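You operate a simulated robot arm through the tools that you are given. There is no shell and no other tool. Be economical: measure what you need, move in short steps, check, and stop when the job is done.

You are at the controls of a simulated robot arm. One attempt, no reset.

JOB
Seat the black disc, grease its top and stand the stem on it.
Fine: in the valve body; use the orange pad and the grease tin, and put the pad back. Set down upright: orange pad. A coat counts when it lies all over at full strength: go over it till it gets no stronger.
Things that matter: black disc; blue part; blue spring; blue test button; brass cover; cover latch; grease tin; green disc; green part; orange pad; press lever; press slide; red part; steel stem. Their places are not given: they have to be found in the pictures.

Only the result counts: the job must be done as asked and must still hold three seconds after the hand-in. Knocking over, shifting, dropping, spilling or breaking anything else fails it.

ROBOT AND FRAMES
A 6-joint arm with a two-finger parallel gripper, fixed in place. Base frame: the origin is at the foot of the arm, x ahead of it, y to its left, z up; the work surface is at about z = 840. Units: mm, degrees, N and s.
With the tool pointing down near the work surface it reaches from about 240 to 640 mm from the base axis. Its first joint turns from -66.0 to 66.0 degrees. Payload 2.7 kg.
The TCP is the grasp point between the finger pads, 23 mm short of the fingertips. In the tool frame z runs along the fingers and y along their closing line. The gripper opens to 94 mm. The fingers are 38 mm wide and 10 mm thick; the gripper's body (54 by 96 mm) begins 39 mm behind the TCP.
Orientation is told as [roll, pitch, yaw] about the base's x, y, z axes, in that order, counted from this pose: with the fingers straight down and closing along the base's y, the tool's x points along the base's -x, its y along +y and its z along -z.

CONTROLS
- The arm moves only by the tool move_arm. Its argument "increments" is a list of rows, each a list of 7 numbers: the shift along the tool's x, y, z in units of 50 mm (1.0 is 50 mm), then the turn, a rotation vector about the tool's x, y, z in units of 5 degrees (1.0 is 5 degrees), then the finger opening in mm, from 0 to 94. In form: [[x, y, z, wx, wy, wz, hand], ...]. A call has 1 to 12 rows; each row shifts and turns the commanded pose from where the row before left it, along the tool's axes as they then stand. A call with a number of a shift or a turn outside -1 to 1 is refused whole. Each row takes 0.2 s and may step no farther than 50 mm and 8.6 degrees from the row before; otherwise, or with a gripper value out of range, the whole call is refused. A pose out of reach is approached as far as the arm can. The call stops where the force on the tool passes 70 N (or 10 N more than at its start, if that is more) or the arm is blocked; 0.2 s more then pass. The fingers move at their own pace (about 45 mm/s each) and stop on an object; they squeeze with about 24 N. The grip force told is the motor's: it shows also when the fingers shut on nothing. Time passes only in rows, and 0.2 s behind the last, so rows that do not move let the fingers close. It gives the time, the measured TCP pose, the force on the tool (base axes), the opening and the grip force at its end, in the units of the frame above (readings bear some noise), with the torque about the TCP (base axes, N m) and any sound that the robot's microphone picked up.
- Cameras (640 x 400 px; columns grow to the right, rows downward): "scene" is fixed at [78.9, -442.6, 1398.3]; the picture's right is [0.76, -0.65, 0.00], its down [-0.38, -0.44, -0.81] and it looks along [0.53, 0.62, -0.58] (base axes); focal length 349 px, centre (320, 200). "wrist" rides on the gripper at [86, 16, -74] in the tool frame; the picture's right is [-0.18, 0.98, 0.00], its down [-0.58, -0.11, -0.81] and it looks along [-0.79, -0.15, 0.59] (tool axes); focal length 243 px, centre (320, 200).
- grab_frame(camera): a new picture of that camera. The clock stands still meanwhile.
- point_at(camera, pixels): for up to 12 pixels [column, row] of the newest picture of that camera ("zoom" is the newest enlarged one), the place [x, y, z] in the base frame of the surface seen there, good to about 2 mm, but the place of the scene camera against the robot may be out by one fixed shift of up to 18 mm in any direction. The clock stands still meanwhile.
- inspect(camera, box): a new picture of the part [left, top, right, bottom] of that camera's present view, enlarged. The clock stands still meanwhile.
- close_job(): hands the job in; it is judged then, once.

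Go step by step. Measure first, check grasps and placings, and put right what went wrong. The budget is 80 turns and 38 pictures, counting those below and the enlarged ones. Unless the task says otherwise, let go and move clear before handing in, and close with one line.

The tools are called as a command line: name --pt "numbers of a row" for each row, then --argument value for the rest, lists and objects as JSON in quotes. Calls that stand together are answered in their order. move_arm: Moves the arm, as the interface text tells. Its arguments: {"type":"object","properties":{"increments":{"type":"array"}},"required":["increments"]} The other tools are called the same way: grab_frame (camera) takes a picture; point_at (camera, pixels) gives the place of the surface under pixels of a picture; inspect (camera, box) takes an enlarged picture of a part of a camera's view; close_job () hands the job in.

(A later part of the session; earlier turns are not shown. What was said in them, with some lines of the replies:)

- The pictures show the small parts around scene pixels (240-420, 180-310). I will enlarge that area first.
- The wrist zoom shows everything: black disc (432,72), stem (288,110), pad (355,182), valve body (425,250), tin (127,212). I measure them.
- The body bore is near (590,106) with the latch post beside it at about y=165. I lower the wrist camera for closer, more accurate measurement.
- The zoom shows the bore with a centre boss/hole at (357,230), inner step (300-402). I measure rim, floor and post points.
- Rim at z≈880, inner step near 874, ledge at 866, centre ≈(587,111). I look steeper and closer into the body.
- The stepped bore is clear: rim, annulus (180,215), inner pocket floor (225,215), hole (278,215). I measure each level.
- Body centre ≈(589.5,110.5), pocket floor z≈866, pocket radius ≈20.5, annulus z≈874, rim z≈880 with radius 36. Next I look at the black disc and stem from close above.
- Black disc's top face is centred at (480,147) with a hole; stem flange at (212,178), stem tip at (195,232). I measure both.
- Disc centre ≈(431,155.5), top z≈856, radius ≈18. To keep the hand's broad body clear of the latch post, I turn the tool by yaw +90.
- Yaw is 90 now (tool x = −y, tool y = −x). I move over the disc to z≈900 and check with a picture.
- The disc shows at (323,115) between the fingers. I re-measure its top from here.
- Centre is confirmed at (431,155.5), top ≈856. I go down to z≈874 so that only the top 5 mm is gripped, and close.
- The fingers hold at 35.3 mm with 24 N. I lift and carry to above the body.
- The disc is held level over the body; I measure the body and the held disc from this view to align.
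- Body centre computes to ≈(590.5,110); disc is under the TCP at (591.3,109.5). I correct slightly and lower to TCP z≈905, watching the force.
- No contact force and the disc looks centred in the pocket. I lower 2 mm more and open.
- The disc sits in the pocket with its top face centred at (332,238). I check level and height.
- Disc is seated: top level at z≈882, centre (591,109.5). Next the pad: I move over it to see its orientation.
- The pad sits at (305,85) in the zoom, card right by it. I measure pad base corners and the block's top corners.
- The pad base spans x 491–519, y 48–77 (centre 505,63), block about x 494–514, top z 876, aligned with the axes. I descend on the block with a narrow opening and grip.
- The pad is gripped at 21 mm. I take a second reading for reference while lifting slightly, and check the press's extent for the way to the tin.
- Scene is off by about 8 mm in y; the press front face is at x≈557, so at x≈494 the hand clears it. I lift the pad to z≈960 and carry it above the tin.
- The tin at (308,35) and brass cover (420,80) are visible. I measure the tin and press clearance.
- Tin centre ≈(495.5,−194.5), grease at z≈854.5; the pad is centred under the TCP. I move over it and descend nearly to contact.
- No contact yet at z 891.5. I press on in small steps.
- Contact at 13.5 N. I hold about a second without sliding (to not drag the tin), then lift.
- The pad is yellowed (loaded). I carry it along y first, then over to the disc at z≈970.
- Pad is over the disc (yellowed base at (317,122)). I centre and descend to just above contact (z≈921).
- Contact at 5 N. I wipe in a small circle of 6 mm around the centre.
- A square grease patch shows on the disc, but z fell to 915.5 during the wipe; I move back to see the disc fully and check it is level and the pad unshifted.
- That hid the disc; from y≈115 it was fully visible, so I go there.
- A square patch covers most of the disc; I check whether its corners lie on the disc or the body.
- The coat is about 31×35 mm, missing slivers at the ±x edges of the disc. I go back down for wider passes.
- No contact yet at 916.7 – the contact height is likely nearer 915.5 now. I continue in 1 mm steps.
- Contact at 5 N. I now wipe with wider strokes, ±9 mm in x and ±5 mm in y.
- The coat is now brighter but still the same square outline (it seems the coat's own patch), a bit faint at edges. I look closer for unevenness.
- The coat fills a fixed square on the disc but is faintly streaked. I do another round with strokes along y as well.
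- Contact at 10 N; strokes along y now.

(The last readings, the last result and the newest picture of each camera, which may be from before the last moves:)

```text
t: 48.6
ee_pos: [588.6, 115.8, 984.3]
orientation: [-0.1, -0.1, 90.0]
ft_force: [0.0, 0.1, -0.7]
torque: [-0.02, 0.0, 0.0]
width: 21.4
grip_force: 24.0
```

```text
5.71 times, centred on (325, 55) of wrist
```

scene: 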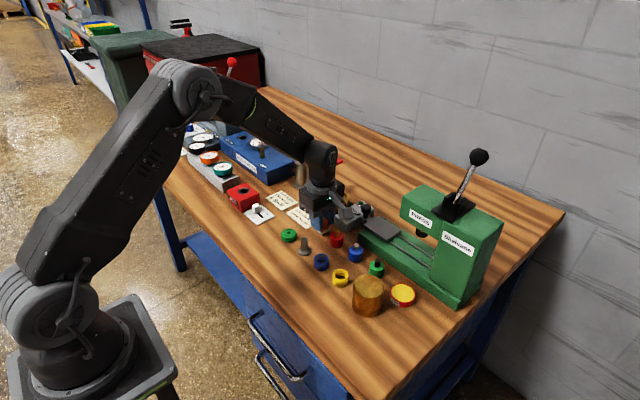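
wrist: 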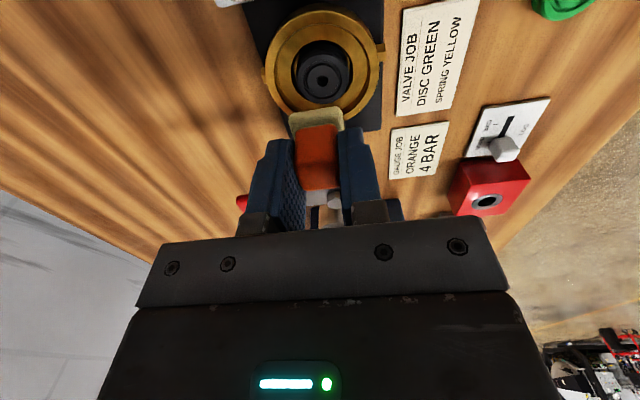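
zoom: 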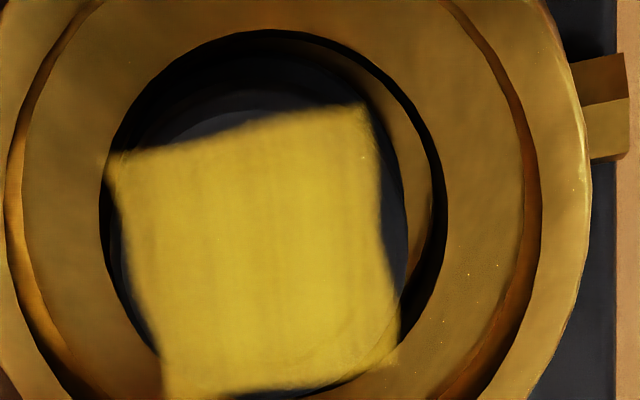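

Little change since the last round. To be sure the coat isn't limited by an exhausted pad, I re-load it once: back to above the tin.

move_arm --pt "0.58 0.47 0 0 0 0 10" --pt "0.58 0.47 0 0 0 0 10" --pt "0.58 0.47 0 0 0 0 10" --pt "0.58 0.47 0 0 0 0 10" --pt "0.78 0 0 0 0 0 10" --pt "0.78 0 0 0 0 0 10" --pt "0.78 0 0 0 0 0 10" --pt "0.78 0 0 0 0 0 10" --pt "0.78 0 0 0 0 0 10" --pt "0 0 0 0 0 0 10" --pt "0 0 0 0 0 0 10"

move_arm --pt "0 0 0.5 0 0 0 10" --pt "0 0 0.5 0 0 0 10" --pt "0 0 0.5 0 0 0 10" --pt "0 0 0.3 0 0 0 10" --pt "0 0 0 0 0 0 10"

```text
t: 51.0
ee_pos: [496.4, -193.1, 985.5]
orientation: [0.0, 0.0, 90.1]
ft_force: [0.6, -0.2, -0.7]
torque: [-0.04, -0.01, -0.03]
width: 20.9
grip_force: 24.3
```

```text
t: 52.2
ee_pos: [496.9, -193.4, 894.4]
orientation: [0.0, 0.1, 90.0]
ft_force: [0.4, 0.3, -0.5]
torque: [-0.03, -0.03, -0.01]
width: 21.0
grip_force: 24.1
```

I continue to the expected contact near z≈888.

move_arm --pt "0.02 0.02 0.07 0 0 0 10" --pt "0 0 0.03 0 0 0 10" --pt "0 0 0 0 0 0 10"

move_arm --pt "0 0 0.02 0 0 0 10" --pt "0 0 0 0 0 0 10"

```text
t: 53.0
ee_pos: [496.0, -193.3, 889.3]
orientation: [0.0, 0.0, 89.9]
ft_force: [-0.3, 0.6, 0.4]
torque: [0.04, 0.02, 0.06]
width: 20.9
grip_force: 24.3
```

```text
t: 53.6
ee_pos: [496.4, -195.2, 888.2]
orientation: [-0.1, 0.1, 90.0]
ft_force: [1.0, -1.1, -0.2]
torque: [0.02, 0.03, -0.02]
width: 21.0
grip_force: 24.1
```

move_arm --pt "0 0 0.02 0 0 0 10" --pt "0 0 0.02 0 0 0 10" --pt "0 0 0 0 0 0 10"

```text
t: 54.4
ee_pos: [496.0, -194.2, 886.6]
orientation: [0.0, 0.0, 90.0]
ft_force: [-0.8, 0.7, 7.6]
torque: [0.08, 0.04, 0.0]
width: 21.0
grip_force: 24.0
```

Contact at 7.6 N (z 886.6). I hold, lift and carry back to the disc.

move_arm --pt "0 0 0.01 0 0 0 10" --pt "0 0 0 0 0 0 10" --pt "0 0 0 0 0 0 10" --pt "0 0 0 0 0 0 10" --pt "0 0 -0.1 0 0 0 10" --pt "0 0 -0.6 0 0 0 10" --pt "0 0 -0.6 0 0 0 10" --pt "0 0 -0.6 0 0 0 10" --pt "0 0 0 0 0 0 10"

move_arm --pt "-0.78 0 0 0 0 0 10" --pt "-0.78 0 0 0 0 0 10" --pt "-0.78 0 0 0 0 0 10" --pt "-0.78 0 0 0 0 0 10" --pt "-0.74 0 0 0 0 0 10" --pt "-0.56 -0.475 0 0 0 0 10" --pt "-0.56 -0.475 0 0 0 0 10" --pt "-0.56 -0.475 0 0 0 0 10" --pt "-0.56 -0.475 0 0 0 0 10" --pt "0 0 0 0 0 0 10" --pt "0 0 0 0 0 0 10"

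```text
t: 56.4
ee_pos: [496.3, -194.5, 980.3]
orientation: [0.0, 0.0, 90.0]
ft_force: [0.0, 0.0, 0.2]
torque: [0.0, 0.03, 0.01]
width: 21.1
grip_force: 24.0
```

```text
t: 58.8
ee_pos: [592.3, 110.2, 979.2]
orientation: [0.0, 0.0, 89.9]
ft_force: [-0.8, -0.1, 0.2]
torque: [0.02, 0.02, -0.01]
width: 21.0
grip_force: 24.2
```

Over the disc. Down to near contact.

move_arm --pt "0 0 0.7 0 0 0 10" --pt "0 0 0.52 0 0 0 10" --pt "0 0 0.04 0 0 0 10" --pt "0 0 0 0 0 0 10"

move_arm --pt "0 0 0.02 0 0 0 10" --pt "0 0 0 0 0 0 10"

```text
t: 59.8
ee_pos: [591.8, 111.4, 917.3]
orientation: [0.0, 0.1, 90.1]
ft_force: [-0.3, -0.9, 0.2]
torque: [0.02, -0.03, 0.03]
width: 20.8
grip_force: 23.7
```

```text
t: 60.4
ee_pos: [590.8, 110.5, 917.1]
orientation: [-0.1, 0.0, 90.0]
ft_force: [0.6, 0.8, -0.3]
torque: [-0.03, -0.01, 0.0]
width: 21.2
grip_force: 24.0
```

move_arm --pt "0 0 0.02 0 0 0 10" --pt "0 0 0.015 0 0 0 10" --pt "0 0 0 0 0 0 10"

```text
t: 61.2
ee_pos: [592.8, 110.7, 915.0]
orientation: [0.0, 0.0, 89.9]
ft_force: [-0.1, 0.0, 1.2]
torque: [0.01, 0.03, 0.01]
width: 21.0
grip_force: 24.0
```

Light contact. I add 1 mm and make the x strokes, then y strokes, then lift and look.

move_arm --pt "0 0.09 0.025 0 0 0 10" --pt "0 0.09 0 0 0 0 10" --pt "0.1 0 0 0 0 0 10" --pt "0 -0.12 0 0 0 0 10" --pt "0 -0.12 0 0 0 0 10" --pt "0 -0.12 0 0 0 0 10" --pt "-0.2 0 0 0 0 0 10" --pt "0 0.12 0 0 0 0 10" --pt "0 0.12 0 0 0 0 10" --pt "0 0.12 0 0 0 0 10" --pt "0.1 0 0 0 0 0 10" --pt "0 -0.18 0 0 0 0 10"

move_arm --pt "0.14 0 0.005 0 0 0 10" --pt "0 0.12 0 0 0 0 10" --pt "-0.14 0 0 0 0 0 10" --pt "-0.14 0 0 0 0 0 10" --pt "0 -0.12 0 0 0 0 10" --pt "0.14 0 0 0 0 0 10" --pt "0.14 0 0 0 0 0 10" --pt "0 -0.12 0 0 0 0 10" --pt "-0.14 0 0 0 0 0 10" --pt "-0.14 0 0 0 0 0 10" --pt "0.14 0 0 0 0 0 10" --pt "0 0.12 0 0 0 0 10"

move_arm --pt "0 0 0 0 0 0 10" --pt "0 0 -0.1 0 0 0 10" --pt "0 0 -0.6 0 0 0 10" --pt "-0.14 0 -0.7 0 0 0 10" --pt "0 0 0 0 0 0 10"

inspect --camera "wrist" --box '[290, 20, 360, 90]'

```text
t: 63.8
ee_pos: [590.6, 111.2, 915.1]
orientation: [-0.1, 0.0, 90.0]
ft_force: [-0.8, 0.0, -0.2]
torque: [0.0, -0.01, -0.02]
width: 20.9
grip_force: 24.2
```

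```text
t: 66.4
ee_pos: [590.9, 110.9, 913.1]
orientation: [-0.1, 0.0, 90.0]
ft_force: [1.1, -0.2, 0.5]
torque: [-0.04, -0.05, -0.01]
width: 21.0
grip_force: 24.0
```

```text
t: 67.6
ee_pos: [591.9, 118.8, 984.8]
orientation: [0.0, 0.0, 90.0]
ft_force: [0.5, 0.0, 0.1]
torque: [0.02, -0.02, 0.01]
width: 21.0
grip_force: 24.0
```

```text
5.71 times, centred on (325, 55) of wrist
```

zoom: 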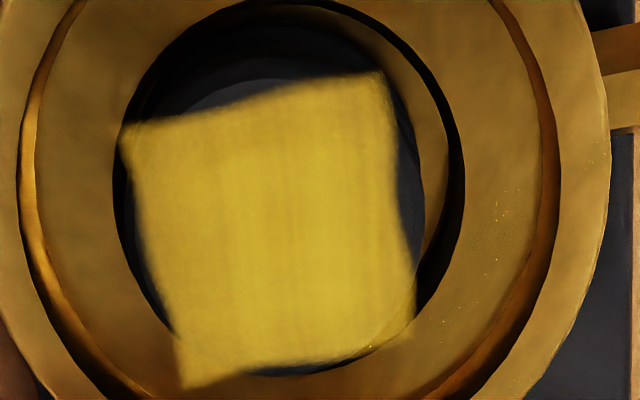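

The last strokes ended with almost no pressing force, and the coat looks unchanged. I repeat one round with a real force of ~8 N to be certain it is full.

move_arm --pt "0.14 0 0 0 0 0 10" --pt "0 0 0.7 0 0 0 10" --pt "0 0 0.64 0 0 0 10" --pt "0 0 0.06 0 0 0 10" --pt "0 0 0.02 0 0 0 10" --pt "0 0 0 0 0 0 10"

move_arm --pt "0 0 0.02 0 0 0 10" --pt "0 0 0 0 0 0 10"

```text
t: 69.0
ee_pos: [592.4, 110.3, 912.6]
orientation: [-0.1, 0.0, 90.1]
ft_force: [-0.3, -0.4, 2.8]
torque: [0.04, 0.02, -0.01]
width: 20.8
grip_force: 23.8
```

```text
t: 69.6
ee_pos: [593.3, 110.5, 912.5]
orientation: [-0.1, 0.0, 90.0]
ft_force: [-1.2, 1.1, 10.2]
torque: [0.11, 0.08, -0.03]
width: 20.8
grip_force: 24.0
```

move_arm --pt "0 0.09 0.005 0 0 0 10" --pt "0 0.09 0 0 0 0 10" --pt "0.1 0 0 0 0 0 10" --pt "0 -0.12 0 0 0 0 10" --pt "0 -0.12 0 0 0 0 10" --pt "0 -0.12 0 0 0 0 10" --pt "-0.2 0 0 0 0 0 10" --pt "0 0.12 0 0 0 0 10" --pt "0 0.12 0 0 0 0 10" --pt "0 0.12 0 0 0 0 10" --pt "0.1 0 0 0 0 0 10" --pt "0 -0.18 0 0 0 0 10"

move_arm --pt "0.14 0 0.02 0 0 0 10" --pt "0 0.12 0 0 0 0 10" --pt "-0.14 0 0 0 0 0 10" --pt "-0.14 0 0 0 0 0 10" --pt "0 -0.12 0 0 0 0 10" --pt "0.14 0 0 0 0 0 10" --pt "0.14 0 0 0 0 0 10" --pt "0 -0.12 0 0 0 0 10" --pt "-0.14 0 0 0 0 0 10" --pt "-0.14 0 0 0 0 0 10" --pt "0.14 0 0 0 0 0 10" --pt "0 0.12 0 0 0 0 10"

move_arm --pt "0 0 0 0 0 0 10" --pt "0 0 -0.1 0 0 0 10" --pt "0 0 -0.6 0 0 0 10" --pt "-0.14 0 -0.7 0 0 0 10" --pt "0 0 0 0 0 0 10"

inspect --camera "wrist" --box '[250, 20, 390, 150]'

```text
t: 72.2
ee_pos: [589.3, 111.2, 912.0]
orientation: [0.3, -0.1, 90.0]
ft_force: [-13.6, 5.0, 21.7]
torque: [0.04, 0.41, -0.1]
width: 20.9
grip_force: 24.2
```

```text
t: 74.8
ee_pos: [593.5, 111.7, 912.5]
orientation: [-0.4, -0.1, 90.2]
ft_force: [10.3, 3.6, 16.7]
torque: [0.1, -0.31, 0.03]
width: 21.0
grip_force: 23.8
```

```text
t: 76.0
ee_pos: [589.8, 119.5, 978.3]
orientation: [0.1, 0.0, 90.0]
ft_force: [1.0, 0.5, -0.3]
torque: [0.01, -0.03, 0.02]
width: 21.0
grip_force: 24.3
```

```text
3.08 times, centred on (320, 85) of wrist
```

zoom: 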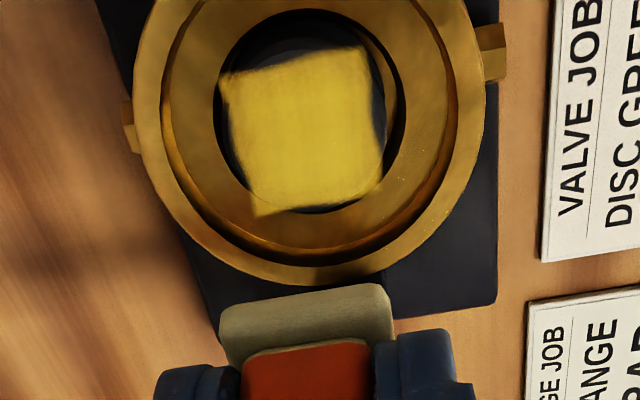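

The coat no longer changes: full strength. Now I carry the pad back above its spot (506,64) and lower it.

move_arm --pt "0.36 0.57 0 0 0 0 10" --pt "0.36 0.57 0 0 0 0 10" --pt "0.36 0.57 0 0 0 0 10" --pt "0 0 0 0 0 0 10" --pt "0 0 0.7 0 0 0 10" --pt "0 0 0.7 0 0 0 10" --pt "0 0 0.4 0 0 0 10" --pt "0 0 0 0 0 0 10"

inspect --camera "wrist" --box '[220, 40, 420, 200]'

```text
t: 77.8
ee_pos: [508.5, 64.9, 889.1]
orientation: [0.0, -0.1, 90.1]
ft_force: [0.9, 0.4, 0.2]
torque: [0.0, 0.02, -0.02]
width: 21.1
grip_force: 23.9
```

```text
2.50 times, centred on (320, 120) of wrist
```

zoom: 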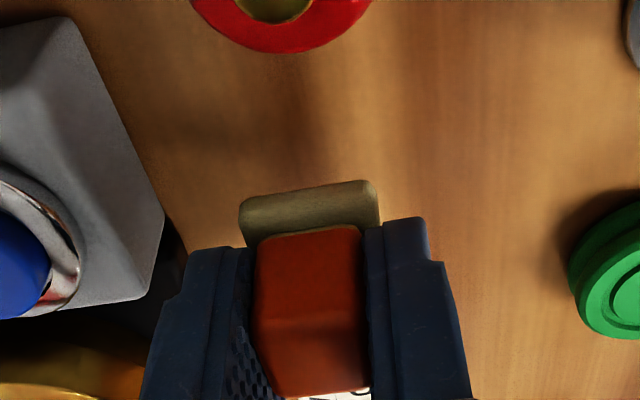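

Location reading matches the original grip (508.5,65). I verify the pad's place and then lower.

point_at --camera "zoom" --pixels '[[246, 210], [372, 190], [310, 200], [270, 240], [350, 232], [160, 220]]'

move_arm --pt "0 0 0.2 0 0 0 10" --pt "0 0 0.08 0 0 0 10" --pt "0 0 0.02 0 0 0 10" --pt "0 0 0 0 0 0 10"

```text
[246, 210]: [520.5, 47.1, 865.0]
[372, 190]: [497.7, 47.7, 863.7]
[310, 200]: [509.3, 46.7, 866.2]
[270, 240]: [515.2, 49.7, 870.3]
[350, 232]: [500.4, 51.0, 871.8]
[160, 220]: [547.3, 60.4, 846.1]
```

```text
t: 78.8
ee_pos: [506.2, 65.0, 875.0]
orientation: [0.0, -0.1, 90.0]
ft_force: [-0.5, 0.0, -0.1]
torque: [0.01, 0.03, 0.02]
width: 20.8
grip_force: 24.4
```

The pad is ~3 mm too far in x compared with the original (491–519). I correct and go down to contact (~871).

move_arm --pt "-0.02 0.05 0 0 0 0 10" --pt "0 0 0.04 0 0 0 10" --pt "0 0 0.02 0 0 0 10" --pt "0 0 0 0 0 0 10"

move_arm --pt "0 0 0.02 0 0 0 10" --pt "0 0 0 0 0 0 10"

```text
t: 79.8
ee_pos: [503.7, 64.9, 872.8]
orientation: [0.0, 0.0, 90.1]
ft_force: [-0.2, 0.2, 0.7]
torque: [-0.01, 0.0, -0.01]
width: 21.1
grip_force: 23.4
```

```text
t: 80.4
ee_pos: [504.4, 66.2, 870.9]
orientation: [-0.1, 0.0, 90.0]
ft_force: [-1.4, -1.0, 0.7]
torque: [0.02, 0.0, -0.01]
width: 20.9
grip_force: 24.1
```

move_arm --pt "0 0 0.015 0 0 0 10" --pt "0 0 0.01 0 0 0 10" --pt "0 0 0 0 0 0 10"

```text
t: 81.2
ee_pos: [505.1, 64.7, 871.1]
orientation: [-0.1, -0.1, 90.0]
ft_force: [-0.9, -0.7, 9.2]
torque: [-0.06, 0.05, 0.01]
width: 21.0
grip_force: 23.8
```

Contact with the bench at 9 N. I open to 36 mm, lift, and look.

move_arm --pt "0 0 0 0 0 0 24" --pt "0 0 0 0 0 0 30" --pt "0 0 0 0 0 0 36" --pt "0 0 0 0 0 0 36" --pt "0 0 -0.3 0 0 0 36" --pt "0 0 -0.8 0 0 0 36" --pt "0 0 -0.9 0 0 0 36" --pt "0.3 0.8 0 0 0 0 36" --pt "0.25 0.7 0 0 0 0 36" --pt "0 0 0 0 0 0 36"

grab_frame --camera "wrist"

```text
t: 83.4
ee_pos: [428.2, 35.7, 968.3]
orientation: [0.0, 0.0, 89.9]
ft_force: [0.8, -0.2, 0.7]
torque: [-0.04, -0.01, -0.01]
width: 36.0
grip_force: 0.0
```

```text
6 pictures are left
```

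wrist: 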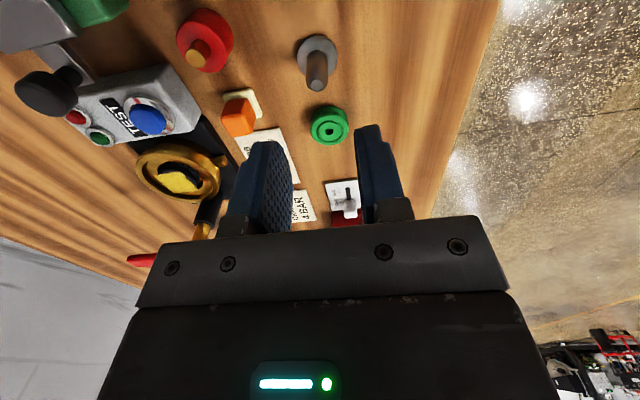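

The pad stands upright at its place (240,110). Stem at (317,70): I measure it.

point_at --camera "wrist" --pixels '[[317, 84], [309, 75], [326, 75], [317, 65], [300, 50], [335, 55], [317, 38], [311, 55], [323, 55], [238, 100], [240, 120], [258, 105]]'

```text
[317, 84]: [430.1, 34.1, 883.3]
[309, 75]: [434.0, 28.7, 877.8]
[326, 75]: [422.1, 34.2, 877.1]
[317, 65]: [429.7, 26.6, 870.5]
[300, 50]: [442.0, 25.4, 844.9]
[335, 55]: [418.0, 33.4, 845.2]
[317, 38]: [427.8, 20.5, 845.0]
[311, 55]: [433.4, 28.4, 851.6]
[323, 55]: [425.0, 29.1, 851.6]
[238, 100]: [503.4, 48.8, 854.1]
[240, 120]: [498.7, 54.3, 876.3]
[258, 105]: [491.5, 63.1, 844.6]
```

Stem axis ≈(430,36.5), top z≈883, flange top ≈845. I descend to TCP z≈875 and grip the rod.

move_arm --pt "-0.02 -0.03 0.6 0 0 0 36" --pt "0 0 0.6 0 0 0 36" --pt "0 0 0.44 0 0 0 36" --pt "0 0 0.2 0 0 0 36" --pt "0 0 0 0 0 0 36" --pt "0 0 0 0 0 0 4" --pt "0 0 0 0 0 0 4" --pt "0 0 0 0 0 0 4" --pt "0 0 0 0 0 0 4"

move_arm --pt "0 0 0 0 0 0 4"

```text
t: 85.4
ee_pos: [430.2, 39.6, 878.4]
orientation: [0.1, 0.0, 90.0]
ft_force: [-0.2, -0.1, 0.0]
torque: [0.03, 0.01, 0.0]
width: 15.1
grip_force: 24.4
```

```text
t: 85.8
ee_pos: [431.7, 38.7, 878.5]
orientation: [0.1, 0.1, 90.0]
ft_force: [0.2, -0.7, 0.7]
torque: [-0.04, 0.01, 0.03]
width: 15.3
grip_force: 24.2
```

Rod gripped (15 mm). I lift and carry it over the disc at z≈985, then look.

move_arm --pt "0 0 -0.2 0 0 0 4" --pt "0 0 -0.8 0 0 0 4" --pt "0 0 -0.9 0 0 0 4" --pt "0 0 -0.3 0 0 0 4" --pt "-0.36 -0.8 0 0 0 0 4" --pt "-0.36 -0.8 0 0 0 0 4" --pt "-0.36 -0.8 0 0 0 0 4" --pt "-0.36 -0.8 0 0 0 0 4" --pt "0 0 0 0 0 0 4" --pt "0 0 0 0 0 0 4"

inspect --camera "wrist" --box '[240, 10, 400, 170]'

```text
t: 88.0
ee_pos: [590.6, 113.4, 988.5]
orientation: [0.0, 0.0, 90.0]
ft_force: [0.3, -0.4, 0.0]
torque: [0.01, 0.02, 0.0]
width: 15.2
grip_force: 24.3
```

```text
2.50 times, centred on (320, 90) of wrist
```

zoom: 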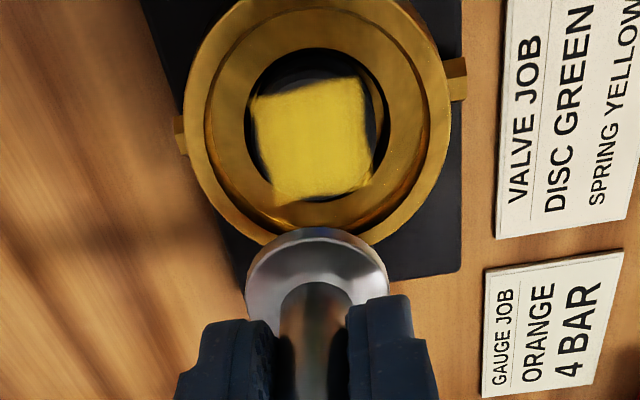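

The stem is upright over the body. I measure the disc coat edges and the flange to align them.

point_at --camera "zoom" --pixels '[[262, 140], [366, 140], [312, 92], [318, 190], [312, 140], [254, 270], [380, 270], [315, 236], [296, 320], [340, 320], [190, 120], [445, 120]]'

```text
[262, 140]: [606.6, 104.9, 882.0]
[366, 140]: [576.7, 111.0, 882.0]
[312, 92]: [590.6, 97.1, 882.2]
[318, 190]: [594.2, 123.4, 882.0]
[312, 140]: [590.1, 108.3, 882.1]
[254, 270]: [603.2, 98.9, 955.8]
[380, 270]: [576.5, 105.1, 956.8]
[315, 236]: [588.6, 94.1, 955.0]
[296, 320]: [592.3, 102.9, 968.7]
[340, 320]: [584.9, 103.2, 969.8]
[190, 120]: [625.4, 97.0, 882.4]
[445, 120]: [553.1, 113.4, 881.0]
```

Flange centre ≈(590.2,109.3), disc centre ≈(591.8,110). I correct by 1.5 mm and lower close to contact.

move_arm --pt "-0.014 -0.03 0.5 0 0 0 4" --pt "0 0 0.5 0 0 0 4" --pt "0 0 0.24 0 0 0 4" --pt "0 0 0.08 0 0 0 4" --pt "0 0 0 0 0 0 4"

move_arm --pt "0 0 0.02 0 0 0 4" --pt "0 0 0.02 0 0 0 4" --pt "0 0 0 0 0 0 4"

```text
t: 89.2
ee_pos: [592.0, 111.6, 922.3]
orientation: [0.1, 0.0, 89.9]
ft_force: [-0.2, 0.0, -0.4]
torque: [0.0, -0.01, 0.02]
width: 15.3
grip_force: 24.0
```

```text
t: 90.0
ee_pos: [591.6, 110.5, 920.5]
orientation: [0.0, -0.1, 90.0]
ft_force: [-0.5, 0.3, 1.0]
torque: [0.03, 0.02, -0.03]
width: 15.3
grip_force: 24.2
```

move_arm --pt "0 0 0.02 0 0 0 4" --pt "0 0 0 0 0 0 4"

```text
t: 90.6
ee_pos: [591.3, 111.2, 919.7]
orientation: [-0.1, -0.1, 90.0]
ft_force: [0.5, -1.9, 4.5]
torque: [-0.1, -0.06, -0.01]
width: 15.2
grip_force: 24.4
```

Contact at 4.5 N, z 919.7 as expected. I check the picture before releasing.

inspect --camera "scene" --box '[305, 155, 375, 225]'

```text
5.71 times, centred on (340, 190) of scene
```

zoom: 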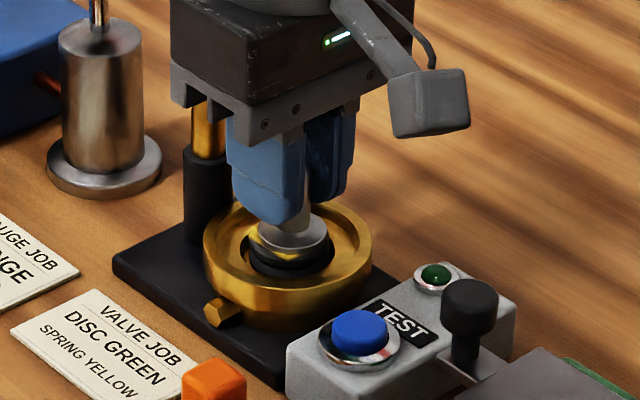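

The stem stands on the disc, centred. I open to 34 mm and lift straight away, then back.

move_arm --pt "0 0 0 0 0 0 20" --pt "0 0 0 0 0 0 27" --pt "0 0 0 0 0 0 34" --pt "0 0 0 0 0 0 34" --pt "0 0 -0.3 0 0 0 34" --pt "0 0 -0.8 0 0 0 34" --pt "0 0 -0.8 0 0 0 34" --pt "0 0 -0.3 0 0 0 34" --pt "0.3 0.8 0 0 0 0 34" --pt "0.3 0.8 0 0 0 0 34" --pt "0.2 0.8 0 0 0 0 34" --pt "0 0 0 0 0 0 34"

inspect --camera "scene" --box '[260, 150, 420, 310]'

```text
t: 93.2
ee_pos: [471.5, 70.5, 1031.4]
orientation: [-0.1, 0.1, 89.9]
ft_force: [0.6, -0.2, -0.3]
torque: [-0.03, 0.06, -0.03]
width: 34.3
grip_force: 0.0
```

```text
2.50 times, centred on (340, 230) of scene
```

zoom: 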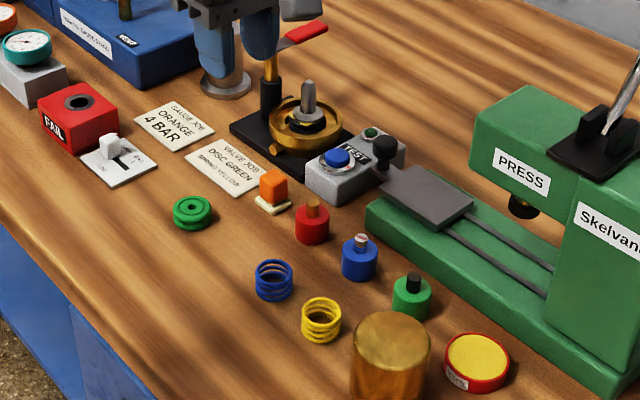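

The picture shows the stem standing upright on the greased black disc in the valve body (307,100), and the pad upright at its place (273,190). Everything else looks undisturbed, so I hand in.

close_job

```text
The job is handed in.
```

The job is handed in: the black disc is seated in the valve body, its top is greased until further wiping made no visible difference, the stem stands on it, and the orange pad is back upright within a few millimetres of where it was.
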